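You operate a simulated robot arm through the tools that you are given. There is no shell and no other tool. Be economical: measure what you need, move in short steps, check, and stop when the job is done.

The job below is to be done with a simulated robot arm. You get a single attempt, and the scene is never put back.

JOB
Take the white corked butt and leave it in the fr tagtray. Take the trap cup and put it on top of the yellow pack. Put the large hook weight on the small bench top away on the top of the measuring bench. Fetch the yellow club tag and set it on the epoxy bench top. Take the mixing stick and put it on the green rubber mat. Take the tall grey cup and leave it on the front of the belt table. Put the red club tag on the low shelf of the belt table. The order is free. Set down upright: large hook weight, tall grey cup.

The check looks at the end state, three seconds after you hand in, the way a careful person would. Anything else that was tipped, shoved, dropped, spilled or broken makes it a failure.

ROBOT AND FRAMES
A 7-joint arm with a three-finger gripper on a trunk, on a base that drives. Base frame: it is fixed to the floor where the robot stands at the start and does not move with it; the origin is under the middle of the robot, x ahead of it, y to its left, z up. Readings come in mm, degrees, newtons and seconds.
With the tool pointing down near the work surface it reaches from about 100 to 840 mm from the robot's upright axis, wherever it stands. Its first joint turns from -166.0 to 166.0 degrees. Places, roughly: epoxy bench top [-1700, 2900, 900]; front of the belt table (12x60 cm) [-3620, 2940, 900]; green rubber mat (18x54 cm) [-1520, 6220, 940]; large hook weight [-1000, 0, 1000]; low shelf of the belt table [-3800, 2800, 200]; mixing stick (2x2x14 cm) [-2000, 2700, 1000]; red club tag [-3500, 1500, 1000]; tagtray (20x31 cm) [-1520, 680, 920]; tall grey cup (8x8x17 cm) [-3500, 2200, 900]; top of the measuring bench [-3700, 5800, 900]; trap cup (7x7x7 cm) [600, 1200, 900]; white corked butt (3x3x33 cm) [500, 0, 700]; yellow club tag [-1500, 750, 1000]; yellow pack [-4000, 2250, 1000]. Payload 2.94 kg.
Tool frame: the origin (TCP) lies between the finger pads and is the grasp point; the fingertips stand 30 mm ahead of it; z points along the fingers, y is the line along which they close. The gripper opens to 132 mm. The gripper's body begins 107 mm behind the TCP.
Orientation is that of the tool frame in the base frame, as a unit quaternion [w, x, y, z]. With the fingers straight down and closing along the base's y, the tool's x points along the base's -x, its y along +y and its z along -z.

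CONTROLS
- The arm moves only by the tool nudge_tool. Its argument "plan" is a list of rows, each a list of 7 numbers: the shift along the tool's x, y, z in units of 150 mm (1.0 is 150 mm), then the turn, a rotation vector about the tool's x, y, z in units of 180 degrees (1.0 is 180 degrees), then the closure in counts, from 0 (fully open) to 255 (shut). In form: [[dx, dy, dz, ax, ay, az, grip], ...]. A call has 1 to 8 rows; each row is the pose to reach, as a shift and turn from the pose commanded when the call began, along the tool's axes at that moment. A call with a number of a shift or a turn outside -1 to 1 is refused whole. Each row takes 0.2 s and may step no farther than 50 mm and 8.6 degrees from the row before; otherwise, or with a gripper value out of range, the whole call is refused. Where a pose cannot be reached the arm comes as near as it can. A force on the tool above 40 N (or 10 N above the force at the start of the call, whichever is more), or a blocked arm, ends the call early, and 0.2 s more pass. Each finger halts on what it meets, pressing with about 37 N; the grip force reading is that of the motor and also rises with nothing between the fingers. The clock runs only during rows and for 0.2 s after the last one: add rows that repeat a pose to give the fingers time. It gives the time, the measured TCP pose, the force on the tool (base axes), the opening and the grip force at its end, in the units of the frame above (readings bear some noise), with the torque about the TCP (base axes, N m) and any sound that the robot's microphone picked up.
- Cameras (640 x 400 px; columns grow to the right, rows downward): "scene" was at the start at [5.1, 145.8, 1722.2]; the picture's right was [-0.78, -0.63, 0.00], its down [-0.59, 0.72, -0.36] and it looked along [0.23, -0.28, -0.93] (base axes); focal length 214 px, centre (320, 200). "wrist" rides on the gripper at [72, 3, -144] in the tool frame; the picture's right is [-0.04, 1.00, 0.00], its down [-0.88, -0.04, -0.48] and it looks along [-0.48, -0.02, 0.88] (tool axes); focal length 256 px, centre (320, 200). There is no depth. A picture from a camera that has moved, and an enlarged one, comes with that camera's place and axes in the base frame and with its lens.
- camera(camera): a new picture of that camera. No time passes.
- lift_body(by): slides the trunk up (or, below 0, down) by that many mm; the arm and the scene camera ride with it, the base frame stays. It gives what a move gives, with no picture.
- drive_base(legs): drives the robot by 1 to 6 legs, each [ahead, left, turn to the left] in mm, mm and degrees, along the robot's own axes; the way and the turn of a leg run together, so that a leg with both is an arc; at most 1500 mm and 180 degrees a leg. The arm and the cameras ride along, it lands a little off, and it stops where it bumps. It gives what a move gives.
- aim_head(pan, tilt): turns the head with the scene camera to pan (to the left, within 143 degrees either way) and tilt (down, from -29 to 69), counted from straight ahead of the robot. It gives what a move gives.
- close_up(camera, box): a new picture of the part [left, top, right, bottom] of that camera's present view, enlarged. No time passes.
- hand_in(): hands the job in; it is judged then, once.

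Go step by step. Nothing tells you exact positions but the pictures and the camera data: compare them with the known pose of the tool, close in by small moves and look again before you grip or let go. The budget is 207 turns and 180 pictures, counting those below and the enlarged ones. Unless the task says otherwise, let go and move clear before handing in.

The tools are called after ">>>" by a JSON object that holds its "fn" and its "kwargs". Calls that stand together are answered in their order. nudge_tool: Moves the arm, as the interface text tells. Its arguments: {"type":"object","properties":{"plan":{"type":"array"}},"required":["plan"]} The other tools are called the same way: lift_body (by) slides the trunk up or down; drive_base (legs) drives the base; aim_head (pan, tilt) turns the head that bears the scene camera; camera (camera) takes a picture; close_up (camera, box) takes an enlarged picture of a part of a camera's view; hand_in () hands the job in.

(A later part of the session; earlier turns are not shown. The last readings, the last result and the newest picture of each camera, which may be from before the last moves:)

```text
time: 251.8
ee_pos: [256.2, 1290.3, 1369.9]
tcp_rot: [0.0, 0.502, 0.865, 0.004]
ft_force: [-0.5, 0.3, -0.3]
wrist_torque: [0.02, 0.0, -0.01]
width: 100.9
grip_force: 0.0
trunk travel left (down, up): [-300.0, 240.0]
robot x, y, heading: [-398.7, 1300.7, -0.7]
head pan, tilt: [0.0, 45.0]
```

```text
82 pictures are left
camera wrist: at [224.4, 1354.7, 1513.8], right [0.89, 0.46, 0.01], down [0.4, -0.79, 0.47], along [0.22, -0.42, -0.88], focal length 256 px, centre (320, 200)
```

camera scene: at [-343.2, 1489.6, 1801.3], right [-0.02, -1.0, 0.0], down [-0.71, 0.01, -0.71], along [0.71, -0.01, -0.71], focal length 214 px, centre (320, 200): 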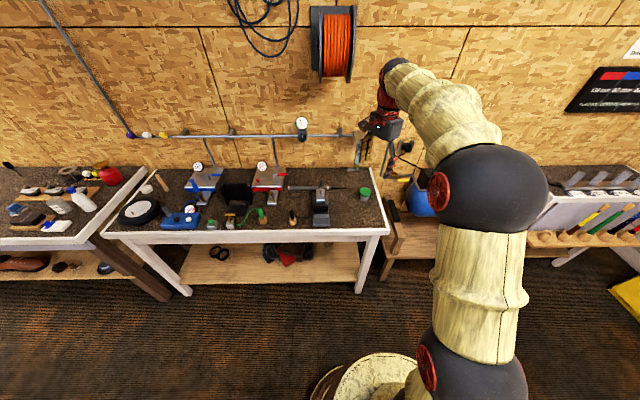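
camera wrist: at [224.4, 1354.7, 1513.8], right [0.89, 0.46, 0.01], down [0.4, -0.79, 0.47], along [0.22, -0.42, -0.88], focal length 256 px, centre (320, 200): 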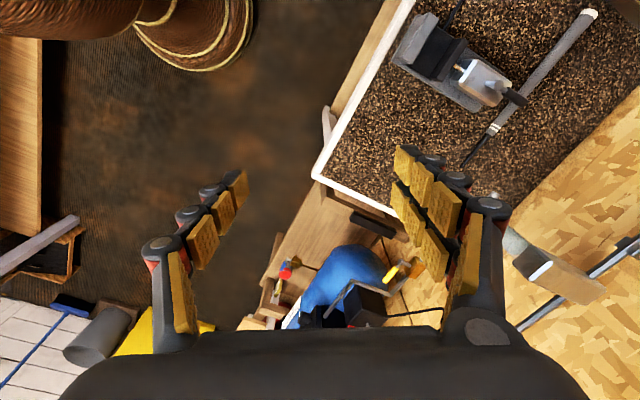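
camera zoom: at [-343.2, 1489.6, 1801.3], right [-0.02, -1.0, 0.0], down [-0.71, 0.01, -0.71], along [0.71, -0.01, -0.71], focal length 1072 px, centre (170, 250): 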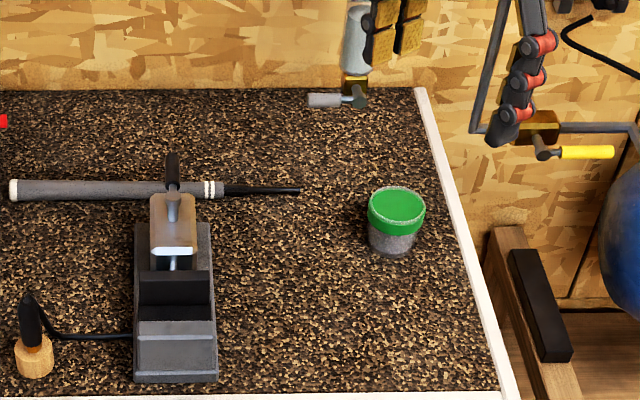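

The trap cup is the green-rimmed one at about (543,1220). I drive in and lower over it.

>>> {"fn": "drive_base", "kwargs": {"legs": [[287, -74, 0.7]]}}

>>> {"fn": "lift_body", "kwargs": {"by": -290}}

>>> {"fn": "camera", "kwargs": {"camera": "wrist"}}

```text
time: 253.8
ee_pos: [538.5, 1224.6, 1368.3]
tcp_rot: [-0.001, 0.495, 0.869, 0.005]
ft_force: [0.7, -0.5, -0.4]
wrist_torque: [0.02, 0.03, -0.01]
width: 101.1
grip_force: 0.0
trunk travel left (down, up): [-300.0, 240.0]
robot x, y, heading: [-117.1, 1224.0, -0.1]
head pan, tilt: [0.0, 45.0]
```

```text
time: 256.7
ee_pos: [537.3, 1224.9, 1079.9]
tcp_rot: [0.0, 0.495, 0.869, 0.004]
ft_force: [-0.5, 0.5, 0.3]
wrist_torque: [0.0, -0.03, -0.02]
width: 101.0
grip_force: 0.1
trunk travel left (down, up): [-10.0, 530.0]
robot x, y, heading: [-118.5, 1227.7, -0.3]
head pan, tilt: [0.0, 45.0]
```

```text
81 pictures are left
camera wrist: at [504.4, 1288.1, 1223.7], right [0.88, 0.47, 0.01], down [0.41, -0.78, 0.47], along [0.23, -0.41, -0.88], focal length 256 px, centre (320, 200)
```

wrist: 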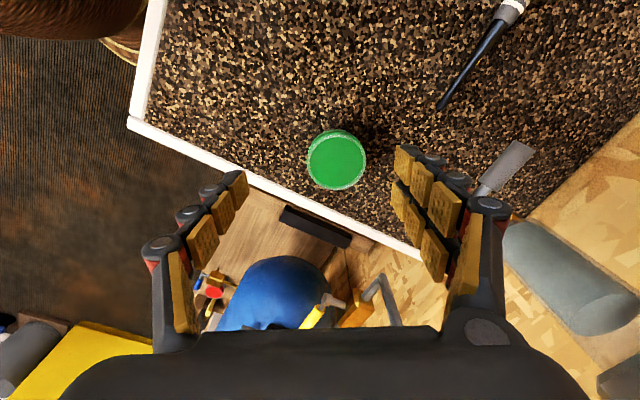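

>>> {"fn": "nudge_tool", "kwargs": {"plan": [[-0.095, 0.122, 0, 0, 0, 0, 60], [-0.095, 0.122, 0.25, 0, 0, 0, 60], [-0.095, 0.122, 0.5, 0, 0, 0, 60]]}}

>>> {"fn": "camera", "kwargs": {"camera": "wrist"}}

```text
time: 257.5
ee_pos: [559.5, 1222.6, 1004.3]
tcp_rot: [0.0, 0.496, 0.869, 0.005]
ft_force: [0.1, -1.0, 0.2]
wrist_torque: [-0.01, -0.03, 0.03]
width: 100.8
grip_force: 0.0
trunk travel left (down, up): [-10.0, 530.0]
robot x, y, heading: [-116.7, 1223.9, -0.3]
head pan, tilt: [0.0, 45.0]
```

```text
80 pictures are left
camera wrist: at [526.9, 1285.5, 1148.4], right [0.88, 0.47, 0.01], down [0.41, -0.78, 0.47], along [0.23, -0.41, -0.88], focal length 256 px, centre (320, 200)
```

wrist: 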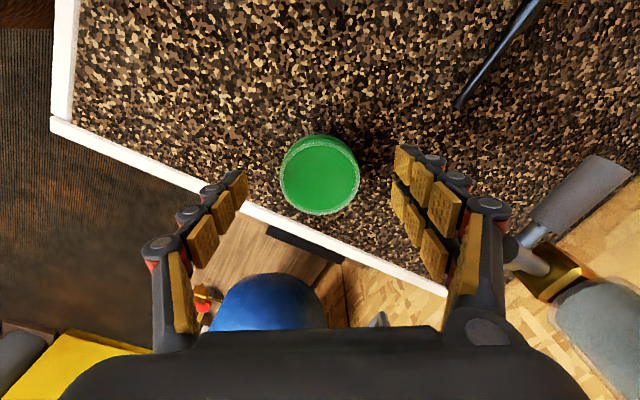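

>>> {"fn": "nudge_tool", "kwargs": {"plan": [[-0.12, 0.005, 0, 0, 0, 0, 60], [-0.12, 0.005, 0.27, 0, 0, 0, 60]]}}

>>> {"fn": "camera", "kwargs": {"camera": "wrist"}}

>>> {"fn": "close_up", "kwargs": {"camera": "scene", "box": [320, 80, 460, 185]}}

```text
time: 258.1
ee_pos: [571.2, 1207.3, 963.5]
tcp_rot: [0.0, 0.495, 0.869, 0.007]
ft_force: [0.2, -0.4, -0.1]
wrist_torque: [0.02, -0.02, -0.02]
width: 100.9
grip_force: 0.1
trunk travel left (down, up): [-10.0, 530.0]
robot x, y, heading: [-118.6, 1223.4, -0.2]
head pan, tilt: [0.0, 45.0]
```

```text
79 pictures are left
camera wrist: at [537.8, 1270.7, 1107.9], right [0.88, 0.47, 0.01], down [0.41, -0.78, 0.47], along [0.23, -0.41, -0.88], focal length 256 px, centre (320, 200)
```

wrist: 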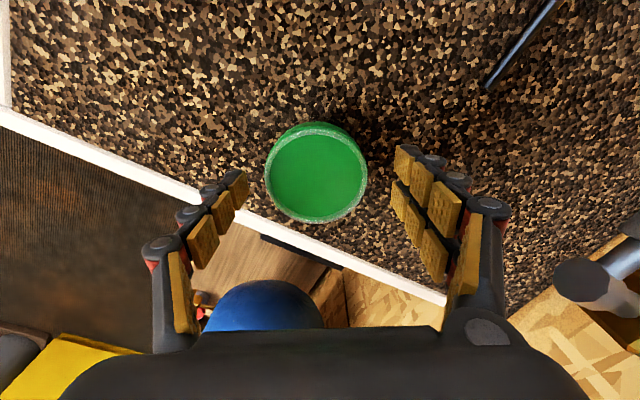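

```text
3.81 times, centred on (390, 132) of scene
camera zoom: at [-65.4, 1414.0, 1511.3], right [0.0, -1.0, 0.0], down [-0.71, 0.0, -0.71], along [0.71, 0.0, -0.71], focal length 817 px, centre (53, 457)
```

zoom: 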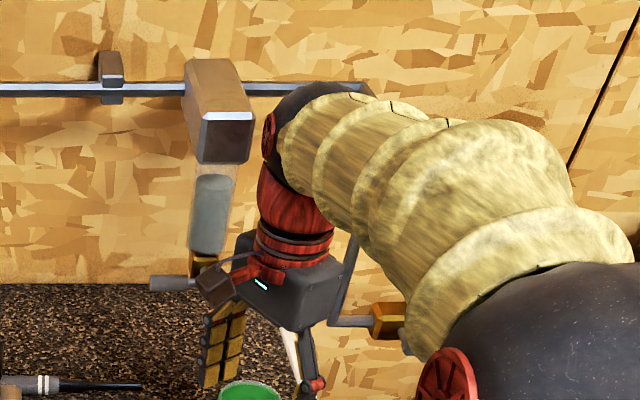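

>>> {"fn": "nudge_tool", "kwargs": {"plan": [[0.005, -0.01, 0.12, 0, 0, 0, 60], [0.005, -0.01, 0.24, 0, 0, 0, 60], [0.005, -0.01, 0.3, 0, 0, 0, 60]]}}

>>> {"fn": "nudge_tool", "kwargs": {"plan": [[0, 0, 0, 0, 0, 0, 255], [0, 0, 0, 0, 0, 0, 255], [0, 0, 0, 0, 0, 0, 255], [0, 0, 0, 0, 0, 0, 255], [0, 0, 0, 0, 0, 0, 255]]}}

>>> {"fn": "camera", "kwargs": {"camera": "wrist"}}

```text
time: 258.9
ee_pos: [569.1, 1208.2, 921.9]
tcp_rot: [0.001, 0.495, 0.869, 0.005]
ft_force: [-0.2, 0.2, 6.1]
wrist_torque: [-0.21, 0.37, 0.02]
width: 104.1
grip_force: 2.3
trunk travel left (down, up): [-10.0, 530.0]
robot x, y, heading: [-114.0, 1223.6, -0.2]
head pan, tilt: [0.0, 45.0]
```

```text
time: 259.7
ee_pos: [565.2, 1204.2, 928.7]
tcp_rot: [0.003, 0.496, 0.868, 0.005]
ft_force: [-19.6, -9.3, 32.0]
wrist_torque: [-0.84, 1.59, 0.03]
width: 68.2
grip_force: 14.8
trunk travel left (down, up): [-10.0, 530.0]
robot x, y, heading: [-118.1, 1222.0, -0.3]
head pan, tilt: [0.0, 45.0]
stopped in row 3: the force on the tool passed its limit at 43 N (the readings are from after the stop); the commanded pose is now the measured one
```

```text
77 pictures are left
camera wrist: at [531.9, 1268.2, 1072.2], right [0.88, 0.47, 0.01], down [0.41, -0.78, 0.48], along [0.23, -0.42, -0.88], focal length 256 px, centre (320, 200)
```

wrist: 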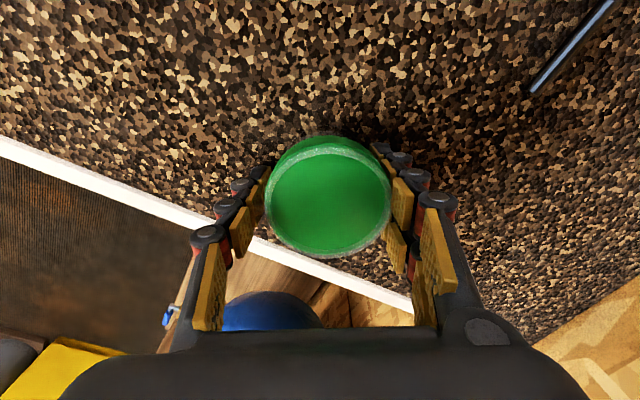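

>>> {"fn": "nudge_tool", "kwargs": {"plan": [[0, 0, -0.05, 0, 0, 0, 180], [0, 0, -0.05, 0, 0, 0, 255], [0, 0, -0.05, 0, 0, 0, 255], [0, 0, -0.05, 0, 0, 0, 255]]}}

>>> {"fn": "camera", "kwargs": {"camera": "wrist"}}

```text
time: 260.7
ee_pos: [567.8, 1206.8, 928.7]
tcp_rot: [0.0, 0.495, 0.869, 0.004]
ft_force: [-3.3, -1.6, 8.0]
wrist_torque: [-0.08, 0.19, -0.01]
width: 57.7
grip_force: 36.3
trunk travel left (down, up): [-10.0, 530.0]
robot x, y, heading: [-115.1, 1224.8, 0.0]
head pan, tilt: [0.0, 45.0]
```

```text
76 pictures are left
camera wrist: at [534.7, 1270.4, 1073.5], right [0.88, 0.47, 0.01], down [0.41, -0.78, 0.47], along [0.23, -0.41, -0.88], focal length 256 px, centre (320, 200)
```

wrist: 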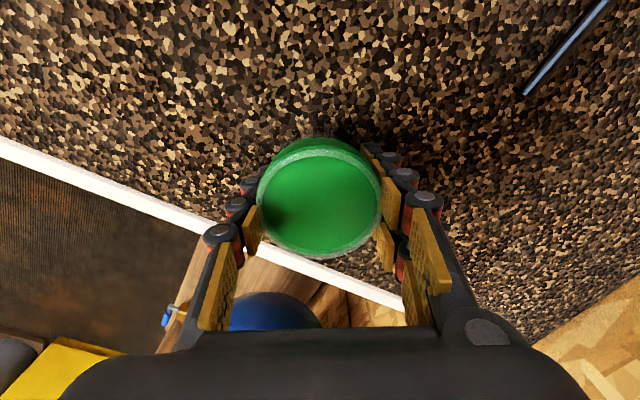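

>>> {"fn": "lift_body", "kwargs": {"by": 80}}

>>> {"fn": "camera", "kwargs": {"camera": "wrist"}}

```text
time: 261.9
ee_pos: [568.3, 1206.2, 1007.5]
tcp_rot: [-0.001, 0.496, 0.868, 0.004]
ft_force: [0.4, -0.2, -0.6]
wrist_torque: [0.01, -0.01, -0.01]
width: 57.5
grip_force: 37.2
trunk travel left (down, up): [-90.0, 450.0]
robot x, y, heading: [-120.6, 1226.3, -0.2]
head pan, tilt: [0.0, 45.0]
```

```text
75 pictures are left
camera wrist: at [535.4, 1270.1, 1152.6], right [0.88, 0.47, 0.01], down [0.41, -0.78, 0.47], along [0.23, -0.41, -0.88], focal length 256 px, centre (320, 200)
```

wrist: 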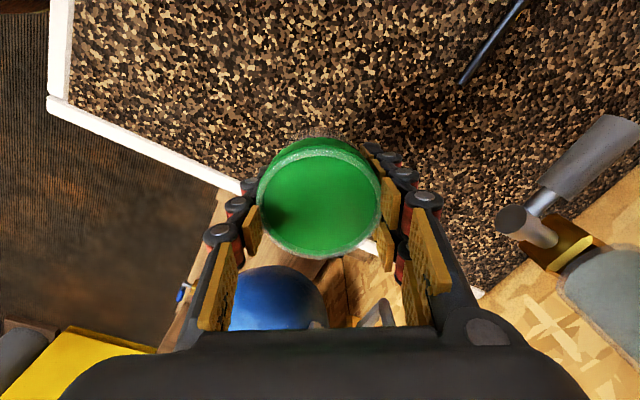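

Cup is held. I raise it and drive to the tables on the far left side (yellow pack).

>>> {"fn": "lift_body", "kwargs": {"by": 400}}

>>> {"fn": "drive_base", "kwargs": {"legs": [[-300, 0, 0], [0, 925, 0], [0, 0, 179], [1250, 0, 0], [1150, 0, 0]]}}

>>> {"fn": "aim_head", "kwargs": {"pan": 20, "tilt": 40}}

>>> {"fn": "camera", "kwargs": {"camera": "scene"}}

```text
time: 265.7
ee_pos: [567.8, 1205.7, 1409.3]
tcp_rot: [0.0, 0.496, 0.868, 0.005]
ft_force: [0.4, 0.3, -0.3]
wrist_torque: [-0.01, 0.0, -0.03]
width: 57.6
grip_force: 36.8
trunk travel left (down, up): [-490.0, 50.0]
robot x, y, heading: [-115.0, 1225.0, -0.1]
head pan, tilt: [0.0, 45.0]
```

```text
time: 291.0
ee_pos: [-3527.9, 2318.2, 1408.1]
tcp_rot: [0.003, 0.857, -0.516, 0.0]
ft_force: [0.1, 0.4, -0.5]
wrist_torque: [0.02, 0.0, -0.01]
width: 56.4
grip_force: 36.5
trunk travel left (down, up): [-490.0, 50.0]
robot x, y, heading: [-2841.3, 2267.5, 177.1]
head pan, tilt: [0.0, 45.0]
```

```text
time: 291.8
ee_pos: [-3528.3, 2319.2, 1409.0]
tcp_rot: [0.004, 0.856, -0.516, 0.0]
ft_force: [-0.5, 0.0, -1.3]
wrist_torque: [0.02, 0.02, 0.0]
width: 56.3
grip_force: 37.4
trunk travel left (down, up): [-490.0, 50.0]
robot x, y, heading: [-2846.6, 2270.2, 177.1]
head pan, tilt: [20.0, 40.0]
```

```text
74 pictures are left
camera scene: at [-2906.1, 2049.9, 1998.5], right [-0.29, 0.96, 0.0], down [0.61, 0.19, -0.77], along [-0.73, -0.22, -0.64], focal length 214 px, centre (320, 200)
```

scene: 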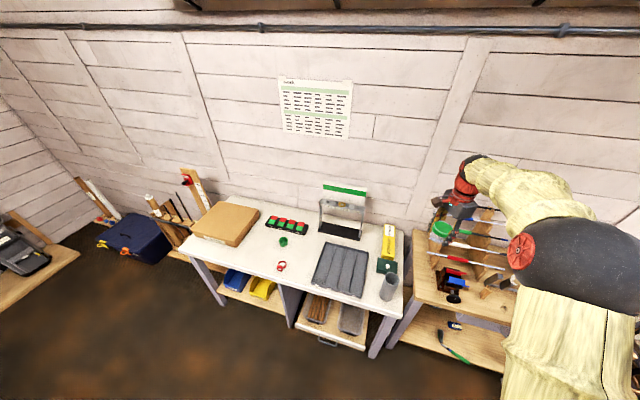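

>>> {"fn": "close_up", "kwargs": {"camera": "scene", "box": [240, 200, 420, 330]}}

>>> {"fn": "close_up", "kwargs": {"camera": "scene", "box": [370, 200, 530, 370]}}

```text
3.08 times, centred on (330, 265) of scene
camera zoom: at [-2906.1, 2049.9, 1998.5], right [-0.29, 0.96, 0.0], down [0.61, 0.19, -0.77], along [-0.73, -0.22, -0.64], focal length 660 px, centre (289, 0)
```

zoom: 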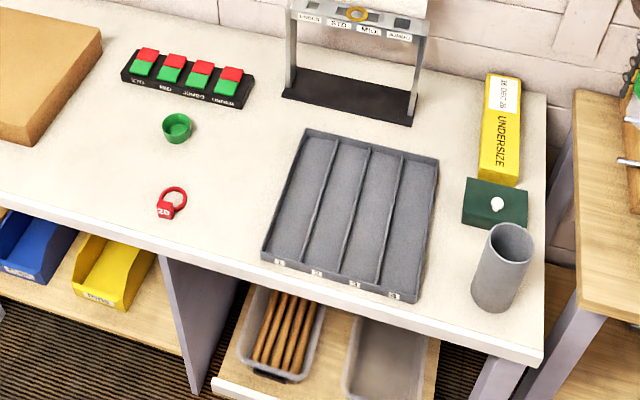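

```text
2.35 times, centred on (450, 285) of scene
camera zoom: at [-2906.1, 2049.9, 1998.5], right [-0.29, 0.96, 0.0], down [0.61, 0.19, -0.77], along [-0.73, -0.22, -0.64], focal length 505 px, centre (14, 0)
```

zoom: 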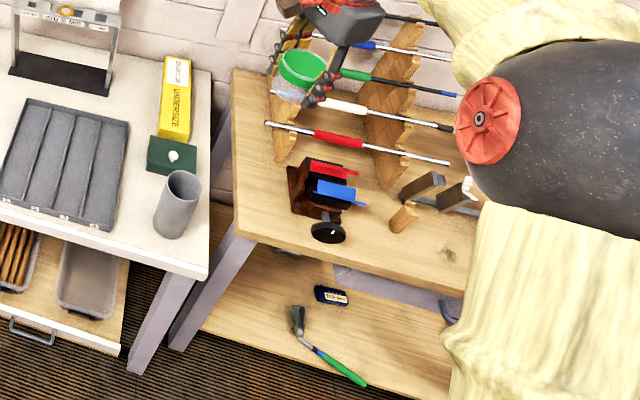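

The yellow "UNDERSIZE" pack lies around (−3670…−3930, 2210). I line up over its near part.

>>> {"fn": "drive_base", "kwargs": {"legs": [[0, 0, 2.9], [195, 74, 0]]}}

>>> {"fn": "lift_body", "kwargs": {"by": -220}}

>>> {"fn": "camera", "kwargs": {"camera": "wrist"}}

>>> {"fn": "camera", "kwargs": {"camera": "scene"}}

```text
time: 293.9
ee_pos: [-3732.6, 2212.6, 1408.4]
tcp_rot: [0.003, 0.868, -0.497, 0.001]
ft_force: [-0.4, -0.4, -1.0]
wrist_torque: [0.07, -0.06, -0.03]
width: 56.1
grip_force: 37.3
trunk travel left (down, up): [-490.0, 50.0]
robot x, y, heading: [-3042.5, 2195.1, 179.7]
head pan, tilt: [20.0, 40.0]
```

```text
time: 296.2
ee_pos: [-3730.1, 2214.1, 1189.8]
tcp_rot: [0.004, 0.868, -0.497, -0.001]
ft_force: [-0.9, -0.4, -0.9]
wrist_torque: [0.0, -0.01, 0.02]
width: 56.1
grip_force: 37.1
trunk travel left (down, up): [-270.0, 270.0]
robot x, y, heading: [-3045.6, 2192.0, 179.5]
head pan, tilt: [20.0, 40.0]
```

```text
71 pictures are left
camera wrist: at [-3694.4, 2151.8, 1333.2], right [-0.88, -0.47, 0.01], down [-0.41, 0.78, 0.47], along [-0.23, 0.41, -0.88], focal length 256 px, centre (320, 200)
```

wrist: 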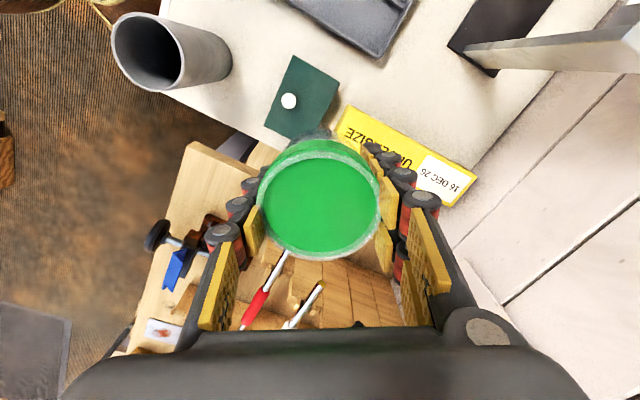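

```text
70 pictures are left
camera scene: at [-3096.6, 1973.1, 1778.7], right [-0.34, 0.94, 0.0], down [0.61, 0.22, -0.77], along [-0.72, -0.26, -0.64], focal length 214 px, centre (320, 200)
```

scene: 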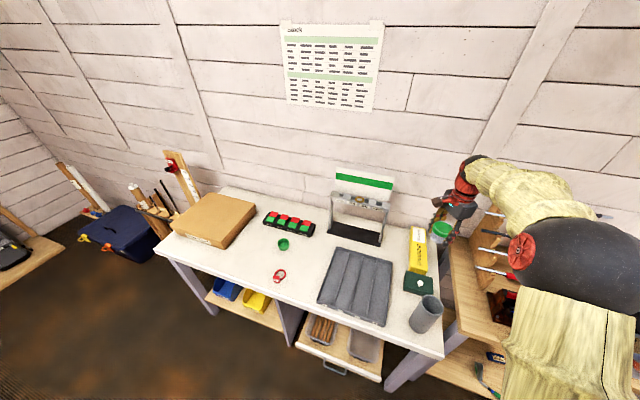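

>>> {"fn": "close_up", "kwargs": {"camera": "scene", "box": [390, 200, 490, 300]}}

```text
4.00 times, centred on (440, 250) of scene
camera zoom: at [-3096.6, 1973.1, 1778.7], right [-0.34, 0.94, 0.0], down [0.61, 0.22, -0.77], along [-0.72, -0.26, -0.64], focal length 858 px, centre (-160, 0)
```

zoom: 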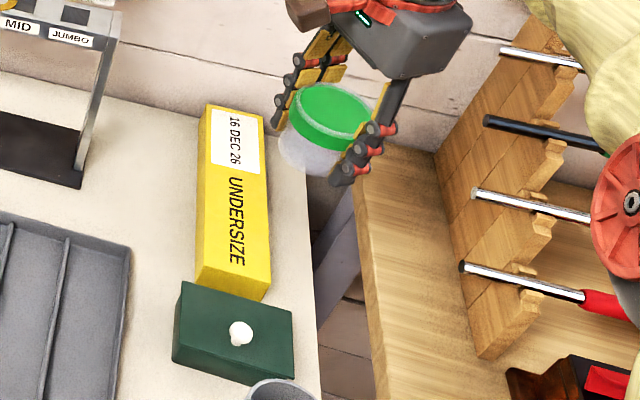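

>>> {"fn": "nudge_tool", "kwargs": {"plan": [[-0.09, 0.218, 0, 0, 0, 0, 255], [-0.179, 0.437, 0, 0, 0, 0, 255]]}}

>>> {"fn": "lift_body", "kwargs": {"by": -160}}

>>> {"fn": "camera", "kwargs": {"camera": "wrist"}}

>>> {"fn": "close_up", "kwargs": {"camera": "scene", "box": [380, 150, 500, 270]}}

```text
time: 296.8
ee_pos: [-3802.2, 2204.8, 1185.1]
tcp_rot: [0.003, 0.868, -0.497, 0.001]
ft_force: [-0.5, -0.4, -1.2]
wrist_torque: [-0.01, -0.04, 0.01]
width: 56.3
grip_force: 36.8
trunk travel left (down, up): [-270.0, 270.0]
robot x, y, heading: [-3044.4, 2192.5, 180.0]
head pan, tilt: [20.0, 40.0]
```

```text
time: 298.7
ee_pos: [-3799.8, 2204.7, 1025.7]
tcp_rot: [0.003, 0.868, -0.497, 0.0]
ft_force: [1.4, -0.7, 0.4]
wrist_torque: [-0.02, 0.03, 0.0]
width: 56.2
grip_force: 37.0
trunk travel left (down, up): [-110.0, 430.0]
robot x, y, heading: [-3044.1, 2192.7, 179.5]
head pan, tilt: [20.0, 40.0]
```

```text
68 pictures are left
camera wrist: at [-3764.6, 2142.2, 1170.7], right [-0.88, -0.47, 0.01], down [-0.41, 0.78, 0.47], along [-0.23, 0.41, -0.88], focal length 256 px, centre (320, 200)
```

wrist: 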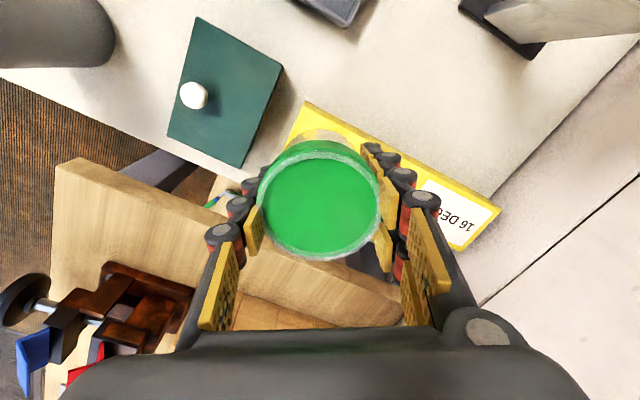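

```text
3.33 times, centred on (440, 210) of scene
camera zoom: at [-3096.6, 1973.1, 1618.7], right [-0.34, 0.94, 0.0], down [0.61, 0.22, -0.77], along [-0.72, -0.26, -0.64], focal length 715 px, centre (-80, 167)
```

zoom: 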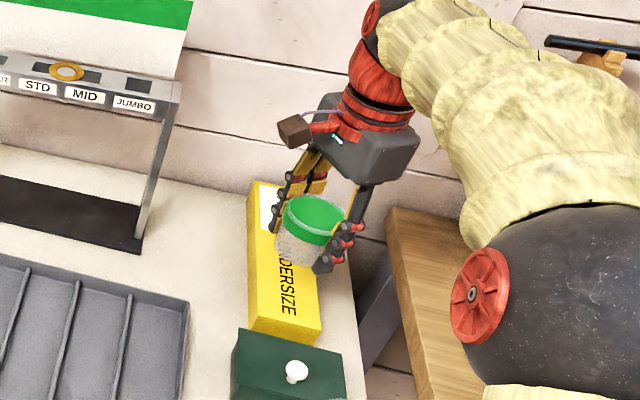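

>>> {"fn": "nudge_tool", "kwargs": {"plan": [[-0.058, 0.059, 0.1, 0, 0, 0, 255], [-0.058, 0.059, 0.2, 0, 0, 0, 255]]}}

>>> {"fn": "close_up", "kwargs": {"camera": "scene", "box": [390, 170, 480, 260]}}

```text
time: 299.3
ee_pos: [-3811.9, 2207.5, 997.9]
tcp_rot: [0.003, 0.867, -0.497, -0.001]
ft_force: [0.5, 0.6, -0.7]
wrist_torque: [-0.01, -0.05, 0.02]
width: 56.1
grip_force: 36.6
trunk travel left (down, up): [-110.0, 430.0]
robot x, y, heading: [-3046.2, 2191.8, 179.7]
head pan, tilt: [20.0, 40.0]
```

```text
4.44 times, centred on (435, 215) of scene
camera zoom: at [-3097.2, 1973.1, 1618.5], right [-0.34, 0.94, 0.0], down [0.61, 0.22, -0.77], along [-0.72, -0.26, -0.64], focal length 953 px, centre (-191, 133)
```

zoom: 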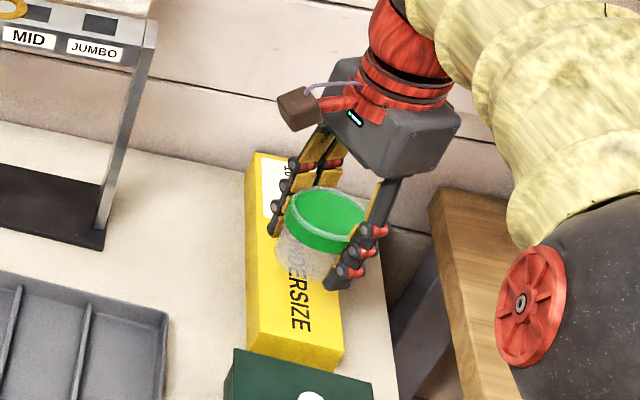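

>>> {"fn": "nudge_tool", "kwargs": {"plan": [[0, 0, 0.04, 0, 0, 0, 255], [0, 0, 0.08, 0, 0, 0, 255], [0, 0, 0.11, 0, 0, 0, 255], [0, 0, 0.14, 0, 0, 0, 255], [0, 0, 0.17, 0, 0, 0, 255], [0, 0, 0.2, 0, 0, 0, 255], [0, 0, 0.23, 0, 0, 0, 255], [0, 0, 0.26, 0, 0, 0, 255]]}}

>>> {"fn": "close_up", "kwargs": {"camera": "scene", "box": [390, 170, 480, 260]}}

```text
time: 301.1
ee_pos: [-3812.3, 2207.2, 957.8]
tcp_rot: [0.004, 0.868, -0.497, 0.0]
ft_force: [0.7, 0.3, -0.8]
wrist_torque: [-0.04, -0.01, 0.0]
width: 56.2
grip_force: 37.7
trunk travel left (down, up): [-110.0, 430.0]
robot x, y, heading: [-3044.3, 2189.9, 179.5]
head pan, tilt: [20.0, 40.0]
```

```text
4.44 times, centred on (435, 215) of scene
camera zoom: at [-3096.8, 1973.1, 1618.5], right [-0.34, 0.94, 0.0], down [0.61, 0.22, -0.77], along [-0.72, -0.26, -0.64], focal length 953 px, centre (-191, 133)
```

zoom: 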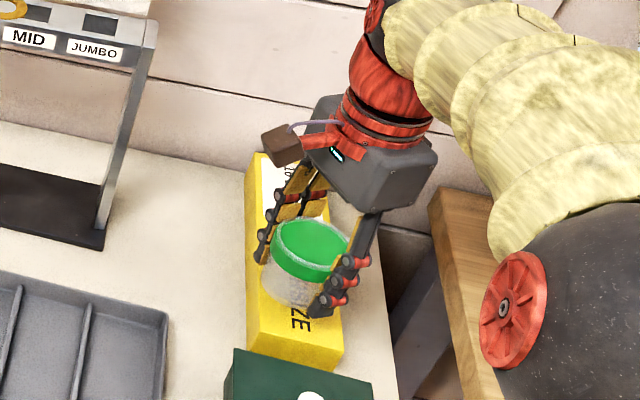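

>>> {"fn": "nudge_tool", "kwargs": {"plan": [[0, 0, 0.03, 0, 0, 0, 255], [0, 0, 0.055, 0, 0, 0, 255], [0, 0, 0.08, 0, 0, 0, 255], [0, 0, 0.105, 0, 0, 0, 255], [0, 0, 0.13, 0, 0, 0, 255], [0, 0, 0.155, 0, 0, 0, 255], [0, 0, 0.18, 0, 0, 0, 255]]}}

>>> {"fn": "close_up", "kwargs": {"camera": "scene", "box": [390, 170, 480, 260]}}

```text
time: 302.7
ee_pos: [-3812.5, 2206.1, 930.2]
tcp_rot: [0.004, 0.868, -0.496, 0.0]
ft_force: [1.1, -0.9, 4.4]
wrist_torque: [0.04, -0.2, -0.01]
width: 56.1
grip_force: 37.0
trunk travel left (down, up): [-110.0, 430.0]
robot x, y, heading: [-3046.9, 2193.3, 179.4]
head pan, tilt: [20.0, 40.0]
```

```text
4.44 times, centred on (435, 215) of scene
camera zoom: at [-3096.2, 1973.0, 1618.6], right [-0.34, 0.94, 0.0], down [0.61, 0.22, -0.77], along [-0.72, -0.26, -0.64], focal length 953 px, centre (-191, 133)
```

zoom: 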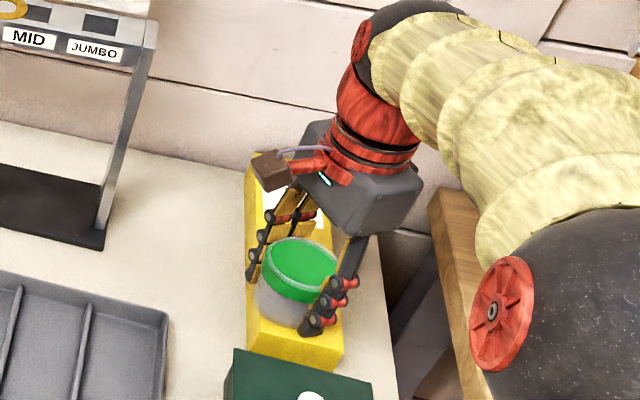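

>>> {"fn": "nudge_tool", "kwargs": {"plan": [[0, 0, -0.035, 0, 0, 0, 255], [-0.08, 0.03, -0.035, 0, 0, 0, 255], [-0.08, 0.03, -0.01, 0, 0, 0, 255], [-0.08, 0.03, 0.005, 0, 0, 0, 255]]}}

>>> {"fn": "close_up", "kwargs": {"camera": "scene", "box": [400, 180, 470, 250]}}

>>> {"fn": "camera", "kwargs": {"camera": "wrist"}}

```text
time: 303.7
ee_pos: [-3822.3, 2215.4, 931.4]
tcp_rot: [0.004, 0.868, -0.496, 0.0]
ft_force: [1.3, -1.1, 4.6]
wrist_torque: [0.04, -0.14, -0.01]
width: 56.4
grip_force: 37.1
trunk travel left (down, up): [-110.0, 430.0]
robot x, y, heading: [-3048.4, 2192.2, 180.0]
head pan, tilt: [20.0, 40.0]
```

```text
5.71 times, centred on (435, 215) of scene
camera zoom: at [-3096.2, 1973.0, 1618.6], right [-0.34, 0.94, 0.0], down [0.61, 0.22, -0.77], along [-0.72, -0.26, -0.64], focal length 1226 px, centre (-337, 114)
```

zoom: 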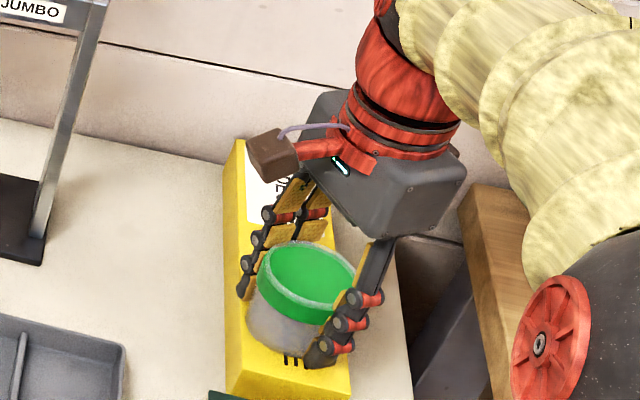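

```text
62 pictures are left
camera wrist: at [-3786.5, 2153.2, 1075.5], right [-0.88, -0.47, 0.01], down [-0.41, 0.78, 0.47], along [-0.23, 0.41, -0.88], focal length 256 px, centre (320, 200)
```

wrist: 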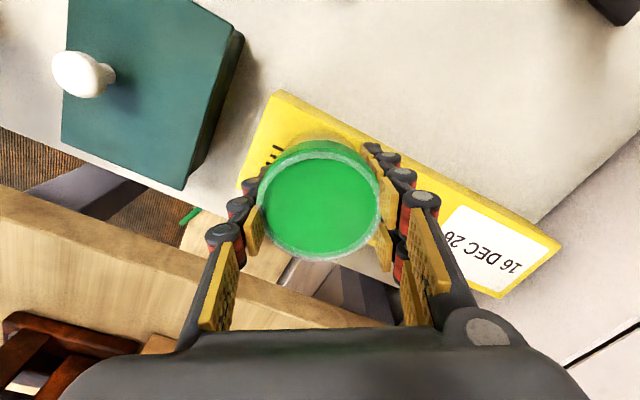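

Cup stands on the pack. I release and rise.

>>> {"fn": "nudge_tool", "kwargs": {"plan": [[0, 0, -0.01, 0, 0, 0, 140], [0, 0, -0.01, 0, 0, 0, 120], [0, 0, -0.01, 0, 0, 0, 105], [0, 0, -0.01, 0, 0, 0, 100]]}}

>>> {"fn": "nudge_tool", "kwargs": {"plan": [[0, 0, -0.15, 0, 0, 0, 100], [0, 0, -0.45, 0, 0, 0, 100], [0, 0, -0.75, 0, 0, 0, 100], [0, 0, -1, 0, 0, 0, 100]]}}

>>> {"fn": "lift_body", "kwargs": {"by": 150}}

>>> {"fn": "camera", "kwargs": {"camera": "scene"}}

```text
time: 304.7
ee_pos: [-3822.9, 2215.9, 930.8]
tcp_rot: [0.003, 0.868, -0.497, 0.001]
ft_force: [-0.7, 0.6, 0.3]
wrist_torque: [0.02, 0.01, 0.0]
width: 80.4
grip_force: 0.0
trunk travel left (down, up): [-110.0, 430.0]
robot x, y, heading: [-3042.8, 2190.7, 179.6]
head pan, tilt: [20.0, 40.0]
```

```text
time: 305.7
ee_pos: [-3821.3, 2213.5, 1078.7]
tcp_rot: [0.004, 0.867, -0.498, 0.001]
ft_force: [1.0, 0.0, -0.1]
wrist_torque: [0.0, 0.0, 0.0]
width: 80.1
grip_force: 0.0
trunk travel left (down, up): [-110.0, 430.0]
robot x, y, heading: [-3045.6, 2197.2, 179.7]
head pan, tilt: [20.0, 40.0]
```

```text
time: 307.4
ee_pos: [-3822.0, 2212.3, 1228.7]
tcp_rot: [0.003, 0.867, -0.498, 0.001]
ft_force: [-0.2, -0.1, -0.7]
wrist_torque: [-0.01, -0.01, -0.02]
width: 80.2
grip_force: 0.0
trunk travel left (down, up): [-260.0, 280.0]
robot x, y, heading: [-3046.1, 2193.5, 179.6]
head pan, tilt: [20.0, 40.0]
```

```text
61 pictures are left
camera scene: at [-3097.0, 1973.1, 1768.4], right [-0.34, 0.94, 0.0], down [0.61, 0.22, -0.77], along [-0.72, -0.26, -0.64], focal length 214 px, centre (320, 200)
```

scene: 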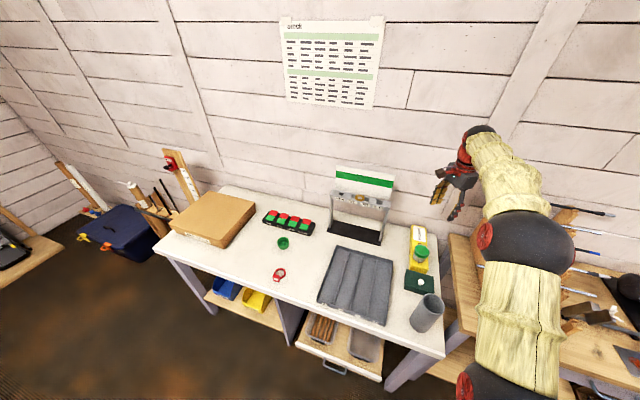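

The trap cup sits on the pack. Next the tall grey cup at about (−3543,2238): I back up to it with open gripper.

>>> {"fn": "nudge_tool", "kwargs": {"plan": [[0, 0, 0, 0, 0, 0, 20], [0, 0, 0, 0, 0, 0, 20], [0, 0, 0, 0, 0, 0, 20]]}}

>>> {"fn": "drive_base", "kwargs": {"legs": [[-279, -26, 0]]}}

>>> {"fn": "camera", "kwargs": {"camera": "wrist"}}

```text
time: 308.2
ee_pos: [-3821.8, 2214.0, 1229.7]
tcp_rot: [0.003, 0.868, -0.497, 0.0]
ft_force: [-0.4, 1.1, -0.1]
wrist_torque: [-0.02, -0.02, 0.01]
width: 121.7
grip_force: 0.2
trunk travel left (down, up): [-260.0, 280.0]
robot x, y, heading: [-3046.7, 2193.9, 179.5]
head pan, tilt: [20.0, 40.0]
```

```text
time: 310.2
ee_pos: [-3539.9, 2237.6, 1230.8]
tcp_rot: [0.003, 0.868, -0.497, -0.001]
ft_force: [0.8, -0.6, -0.2]
wrist_torque: [0.01, 0.06, -0.01]
width: 121.9
grip_force: 0.1
trunk travel left (down, up): [-260.0, 280.0]
robot x, y, heading: [-2764.7, 2219.9, 179.6]
head pan, tilt: [20.0, 40.0]
```

```text
60 pictures are left
camera wrist: at [-3503.8, 2175.8, 1374.1], right [-0.88, -0.47, 0.01], down [-0.41, 0.78, 0.47], along [-0.23, 0.41, -0.88], focal length 256 px, centre (320, 200)
```

wrist: 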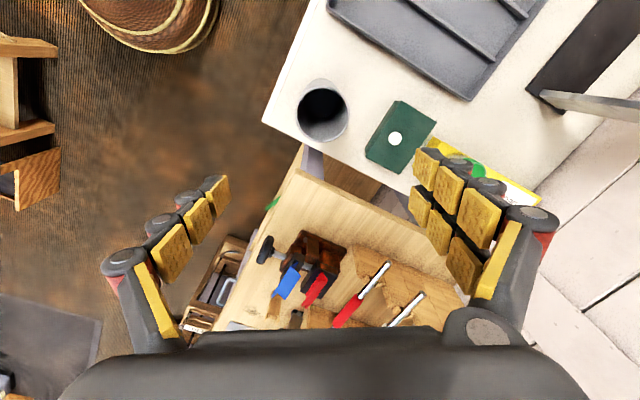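

>>> {"fn": "nudge_tool", "kwargs": {"plan": [[0.111, 0.034, 0, 0, 0, 0, 20], [0.111, 0.034, 0, 0, 0, 0, 20]]}}

>>> {"fn": "lift_body", "kwargs": {"by": -130}}

>>> {"fn": "camera", "kwargs": {"camera": "wrist"}}

```text
time: 310.8
ee_pos: [-3535.6, 2220.3, 1230.3]
tcp_rot: [0.004, 0.868, -0.497, 0.0]
ft_force: [0.4, -1.3, -1.0]
wrist_torque: [0.0, 0.01, 0.01]
width: 121.8
grip_force: 0.0
trunk travel left (down, up): [-260.0, 280.0]
robot x, y, heading: [-2765.5, 2218.6, 179.8]
head pan, tilt: [20.0, 40.0]
```

```text
time: 312.4
ee_pos: [-3536.1, 2220.6, 1101.8]
tcp_rot: [0.005, 0.867, -0.498, 0.0]
ft_force: [-0.4, -0.8, -0.2]
wrist_torque: [0.01, 0.02, 0.03]
width: 121.8
grip_force: 0.0
trunk travel left (down, up): [-130.0, 410.0]
robot x, y, heading: [-2766.7, 2215.8, 179.5]
head pan, tilt: [20.0, 40.0]
```

```text
59 pictures are left
camera wrist: at [-3499.4, 2158.5, 1245.4], right [-0.88, -0.47, 0.01], down [-0.41, 0.78, 0.47], along [-0.23, 0.41, -0.88], focal length 256 px, centre (320, 200)
```

wrist: 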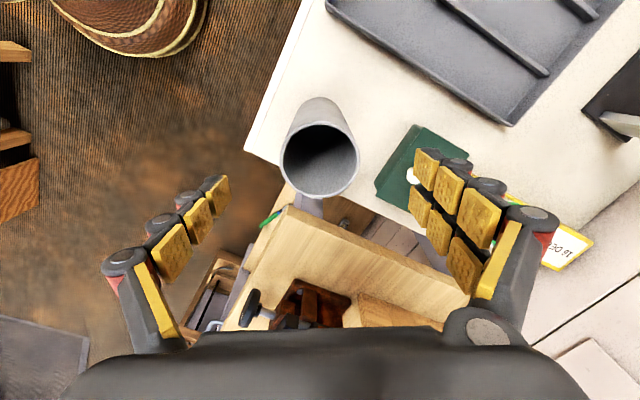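

>>> {"fn": "lift_body", "kwargs": {"by": -122}}

>>> {"fn": "camera", "kwargs": {"camera": "wrist"}}

```text
time: 313.9
ee_pos: [-3535.8, 2220.2, 979.8]
tcp_rot: [0.004, 0.868, -0.497, -0.001]
ft_force: [-0.9, 0.9, -0.8]
wrist_torque: [0.01, 0.05, 0.01]
width: 121.7
grip_force: 0.0
trunk travel left (down, up): [-8.0, 532.0]
robot x, y, heading: [-2760.2, 2217.6, 179.4]
head pan, tilt: [20.0, 40.0]
```

```text
58 pictures are left
camera wrist: at [-3499.4, 2158.5, 1123.4], right [-0.88, -0.47, 0.01], down [-0.41, 0.78, 0.47], along [-0.23, 0.41, -0.88], focal length 256 px, centre (320, 200)
```

wrist: 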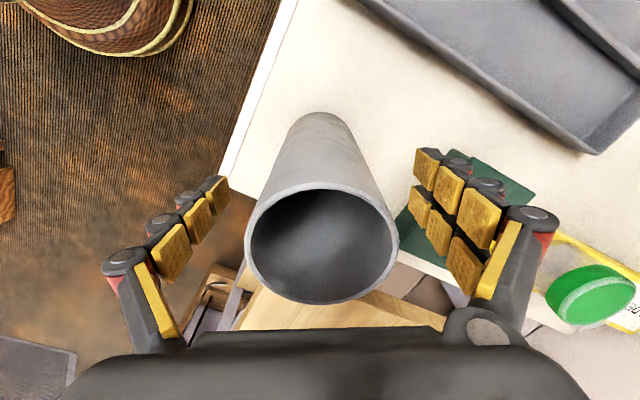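

>>> {"fn": "nudge_tool", "kwargs": {"plan": [[0, 0, 0, 0, 0, 0, 255], [0, 0, 0, 0, 0, 0, 255], [0, 0, 0, 0, 0, 0, 255], [0, 0, 0, 0, 0, 0, 255], [0, 0, 0, 0, 0, 0, 255], [0, 0, 0, 0, 0, 0, 255]]}}

>>> {"fn": "lift_body", "kwargs": {"by": 250}}

>>> {"fn": "aim_head", "kwargs": {"pan": -15, "tilt": 45}}

>>> {"fn": "camera", "kwargs": {"camera": "scene"}}

```text
time: 315.3
ee_pos: [-3535.1, 2221.0, 979.2]
tcp_rot: [0.003, 0.867, -0.499, -0.001]
ft_force: [-0.5, 0.0, 0.4]
wrist_torque: [-0.04, -0.05, 0.01]
width: 66.7
grip_force: 37.1
trunk travel left (down, up): [-8.0, 532.0]
robot x, y, heading: [-2764.3, 2222.2, 179.5]
head pan, tilt: [20.0, 40.0]
```

```text
time: 317.9
ee_pos: [-3535.7, 2220.6, 1228.2]
tcp_rot: [0.004, 0.867, -0.498, 0.0]
ft_force: [0.1, -0.2, -0.8]
wrist_torque: [-0.01, -0.01, -0.01]
width: 66.3
grip_force: 36.9
trunk travel left (down, up): [-258.0, 282.0]
robot x, y, heading: [-2765.8, 2216.7, 179.3]
head pan, tilt: [20.0, 40.0]
```

```text
time: 318.9
ee_pos: [-3535.3, 2221.5, 1229.0]
tcp_rot: [0.004, 0.867, -0.498, 0.0]
ft_force: [0.1, 0.9, -0.8]
wrist_torque: [-0.01, 0.01, 0.03]
width: 66.6
grip_force: 36.9
trunk travel left (down, up): [-258.0, 282.0]
robot x, y, heading: [-2764.7, 2216.6, 179.8]
head pan, tilt: [-15.0, 45.0]
```

```text
57 pictures are left
camera scene: at [-2813.9, 2047.1, 1759.3], right [0.26, 0.96, 0.0], down [0.68, -0.19, -0.71], along [-0.68, 0.19, -0.71], focal length 214 px, centre (320, 200)
```

scene: 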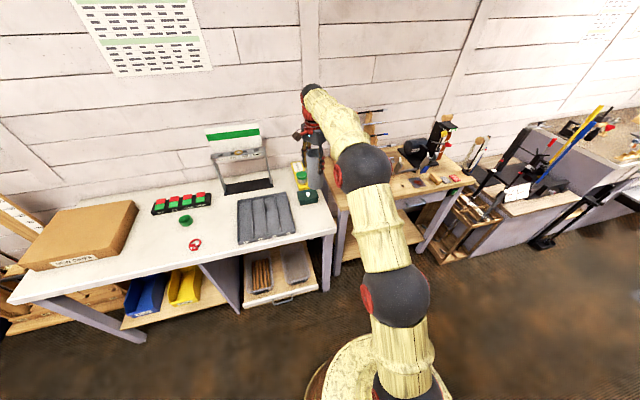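

The grey cup is held. I drive sideways to the belt table.

>>> {"fn": "drive_base", "kwargs": {"legs": [[0, -720, 0]]}}

>>> {"fn": "aim_head", "kwargs": {"pan": 22, "tilt": 50}}

>>> {"fn": "camera", "kwargs": {"camera": "scene"}}

>>> {"fn": "camera", "kwargs": {"camera": "wrist"}}

```text
time: 322.8
ee_pos: [-3535.6, 2928.9, 1228.0]
tcp_rot: [0.004, 0.871, -0.491, 0.0]
ft_force: [0.0, 0.7, -0.6]
wrist_torque: [0.0, -0.02, 0.0]
width: 66.4
grip_force: 37.5
trunk travel left (down, up): [-258.0, 282.0]
robot x, y, heading: [-2765.1, 2937.3, -179.5]
head pan, tilt: [-15.0, 45.0]
```

```text
time: 323.8
ee_pos: [-3536.2, 2928.2, 1228.7]
tcp_rot: [0.004, 0.871, -0.49, 0.0]
ft_force: [0.3, 0.4, -0.9]
wrist_torque: [-0.03, -0.04, 0.0]
width: 66.3
grip_force: 36.6
trunk travel left (down, up): [-258.0, 282.0]
robot x, y, heading: [-2766.0, 2933.2, -179.5]
head pan, tilt: [22.0, 50.0]
```

```text
56 pictures are left
camera scene: at [-2804.5, 2716.4, 1752.4], right [-0.38, 0.92, 0.0], down [0.71, 0.29, -0.64], along [-0.59, -0.25, -0.77], focal length 214 px, centre (320, 200)
```

scene: 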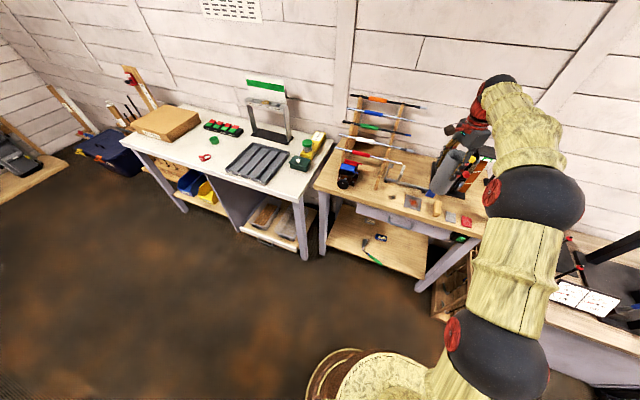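

```text
55 pictures are left
camera wrist: at [-3499.5, 2867.0, 1372.7], right [-0.88, -0.48, 0.01], down [-0.42, 0.77, 0.47], along [-0.23, 0.41, -0.88], focal length 256 px, centre (320, 200)
```

wrist: 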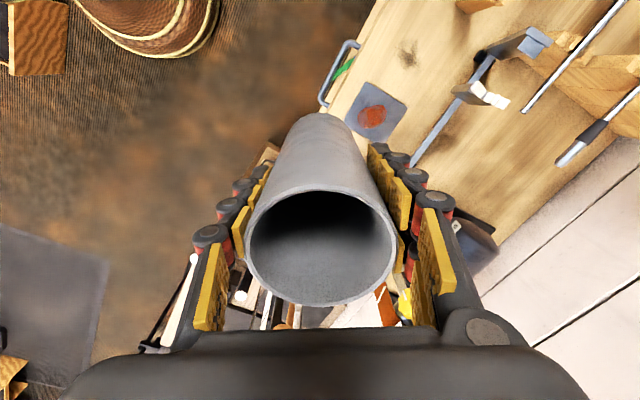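

>>> {"fn": "close_up", "kwargs": {"camera": "scene", "box": [320, 150, 500, 260]}}

```text
3.56 times, centred on (410, 205) of scene
camera zoom: at [-2804.5, 2716.4, 1752.4], right [-0.38, 0.92, 0.0], down [0.71, 0.29, -0.64], along [-0.59, -0.25, -0.77], focal length 763 px, centre (0, 182)
```

zoom: 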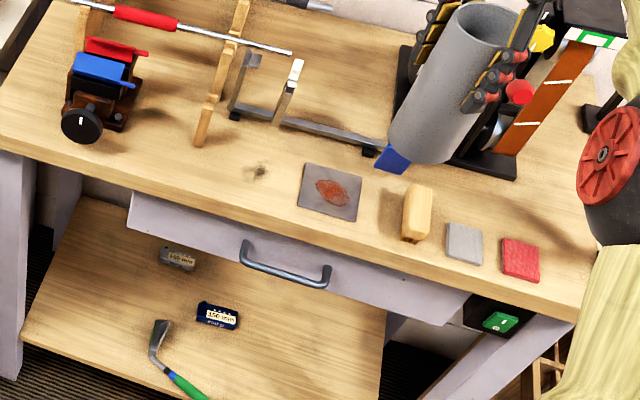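

Free spot on the front strip at about (−3616,2752). I move there and lower.

>>> {"fn": "drive_base", "kwargs": {"legs": [[82, 176, -0.5]]}}

>>> {"fn": "lift_body", "kwargs": {"by": -225}}

>>> {"fn": "camera", "kwargs": {"camera": "wrist"}}

>>> {"fn": "camera", "kwargs": {"camera": "scene"}}

```text
time: 325.4
ee_pos: [-3619.9, 2754.9, 1227.4]
tcp_rot: [0.004, 0.869, -0.495, 0.001]
ft_force: [0.5, -0.1, -1.2]
wrist_torque: [0.0, -0.03, 0.0]
width: 66.4
grip_force: 37.2
trunk travel left (down, up): [-258.0, 282.0]
robot x, y, heading: [-2849.9, 2757.6, 180.0]
head pan, tilt: [22.0, 50.0]
```

```text
time: 327.8
ee_pos: [-3619.1, 2756.3, 1008.0]
tcp_rot: [0.006, 0.869, -0.494, -0.003]
ft_force: [-4.0, -0.1, 32.2]
wrist_torque: [0.15, 0.2, -0.18]
width: 66.1
grip_force: 37.1
trunk travel left (down, up): [-33.0, 507.0]
robot x, y, heading: [-2845.7, 2757.4, 180.0]
head pan, tilt: [22.0, 50.0]
```

```text
53 pictures are left
camera wrist: at [-3581.3, 2694.1, 1152.0], right [-0.88, -0.47, 0.01], down [-0.41, 0.78, 0.48], along [-0.23, 0.41, -0.88], focal length 256 px, centre (320, 200)
```

wrist: 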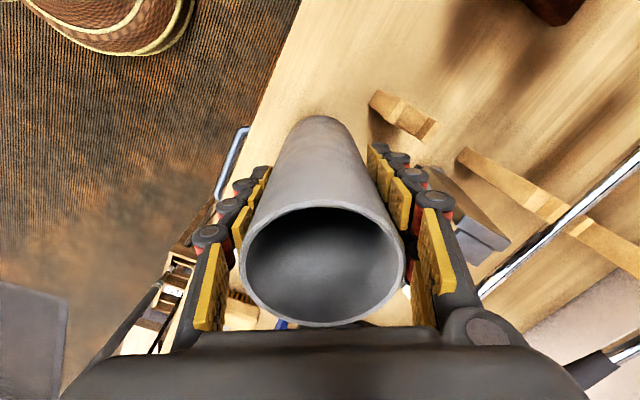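

```text
52 pictures are left
camera scene: at [-2886.9, 2537.6, 1527.7], right [-0.37, 0.93, 0.0], down [0.71, 0.29, -0.64], along [-0.6, -0.24, -0.77], focal length 214 px, centre (320, 200)
```

scene: 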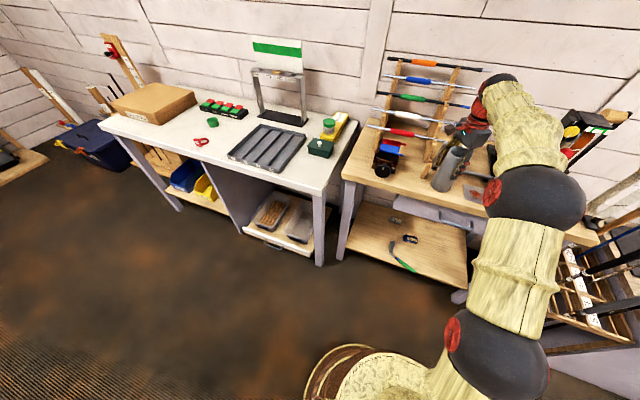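

The cup touches the table. I relieve the pressure and release.

>>> {"fn": "nudge_tool", "kwargs": {"plan": [[0, 0, -0.03, 0, 0, 0, 255], [0, 0, -0.035, 0, 0, 0, 255], [0, 0, -0.035, 0, 0, 0, 120], [0, 0, -0.035, 0, 0, 0, 100], [0, 0, -0.035, 0, 0, 0, 80], [0, 0, -0.035, 0, 0, 0, 60], [0, 0, -0.035, 0, 0, 0, 50]]}}

>>> {"fn": "lift_body", "kwargs": {"by": 250}}

>>> {"fn": "close_up", "kwargs": {"camera": "scene", "box": [340, 120, 520, 260]}}

```text
time: 329.4
ee_pos: [-3619.8, 2757.6, 1008.2]
tcp_rot: [0.004, 0.869, -0.495, 0.0]
ft_force: [0.3, -0.3, 0.0]
wrist_torque: [0.03, 0.01, -0.02]
width: 106.1
grip_force: 0.0
trunk travel left (down, up): [-33.0, 507.0]
robot x, y, heading: [-2850.4, 2754.4, 180.0]
head pan, tilt: [22.0, 50.0]
```

```text
time: 332.0
ee_pos: [-3620.0, 2756.5, 1257.9]
tcp_rot: [0.003, 0.869, -0.495, 0.0]
ft_force: [0.7, 0.3, -0.7]
wrist_torque: [0.02, -0.03, -0.01]
width: 106.1
grip_force: 0.1
trunk travel left (down, up): [-283.0, 257.0]
robot x, y, heading: [-2847.5, 2759.9, 180.2]
head pan, tilt: [22.0, 50.0]
```

```text
2.86 times, centred on (430, 190) of scene
camera zoom: at [-2889.5, 2537.7, 1777.3], right [-0.37, 0.93, 0.0], down [0.71, 0.29, -0.64], along [-0.6, -0.24, -0.77], focal length 613 px, centre (6, 229)
```

zoom: 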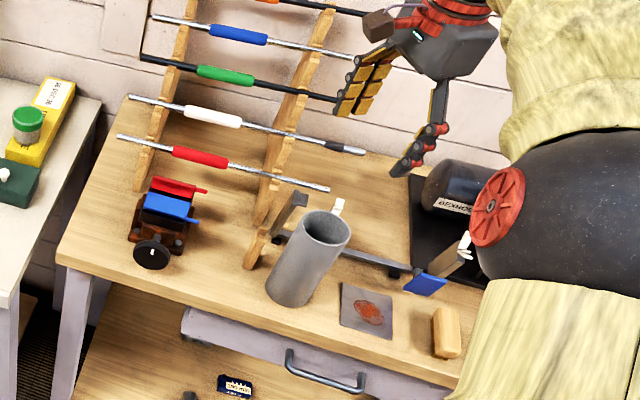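

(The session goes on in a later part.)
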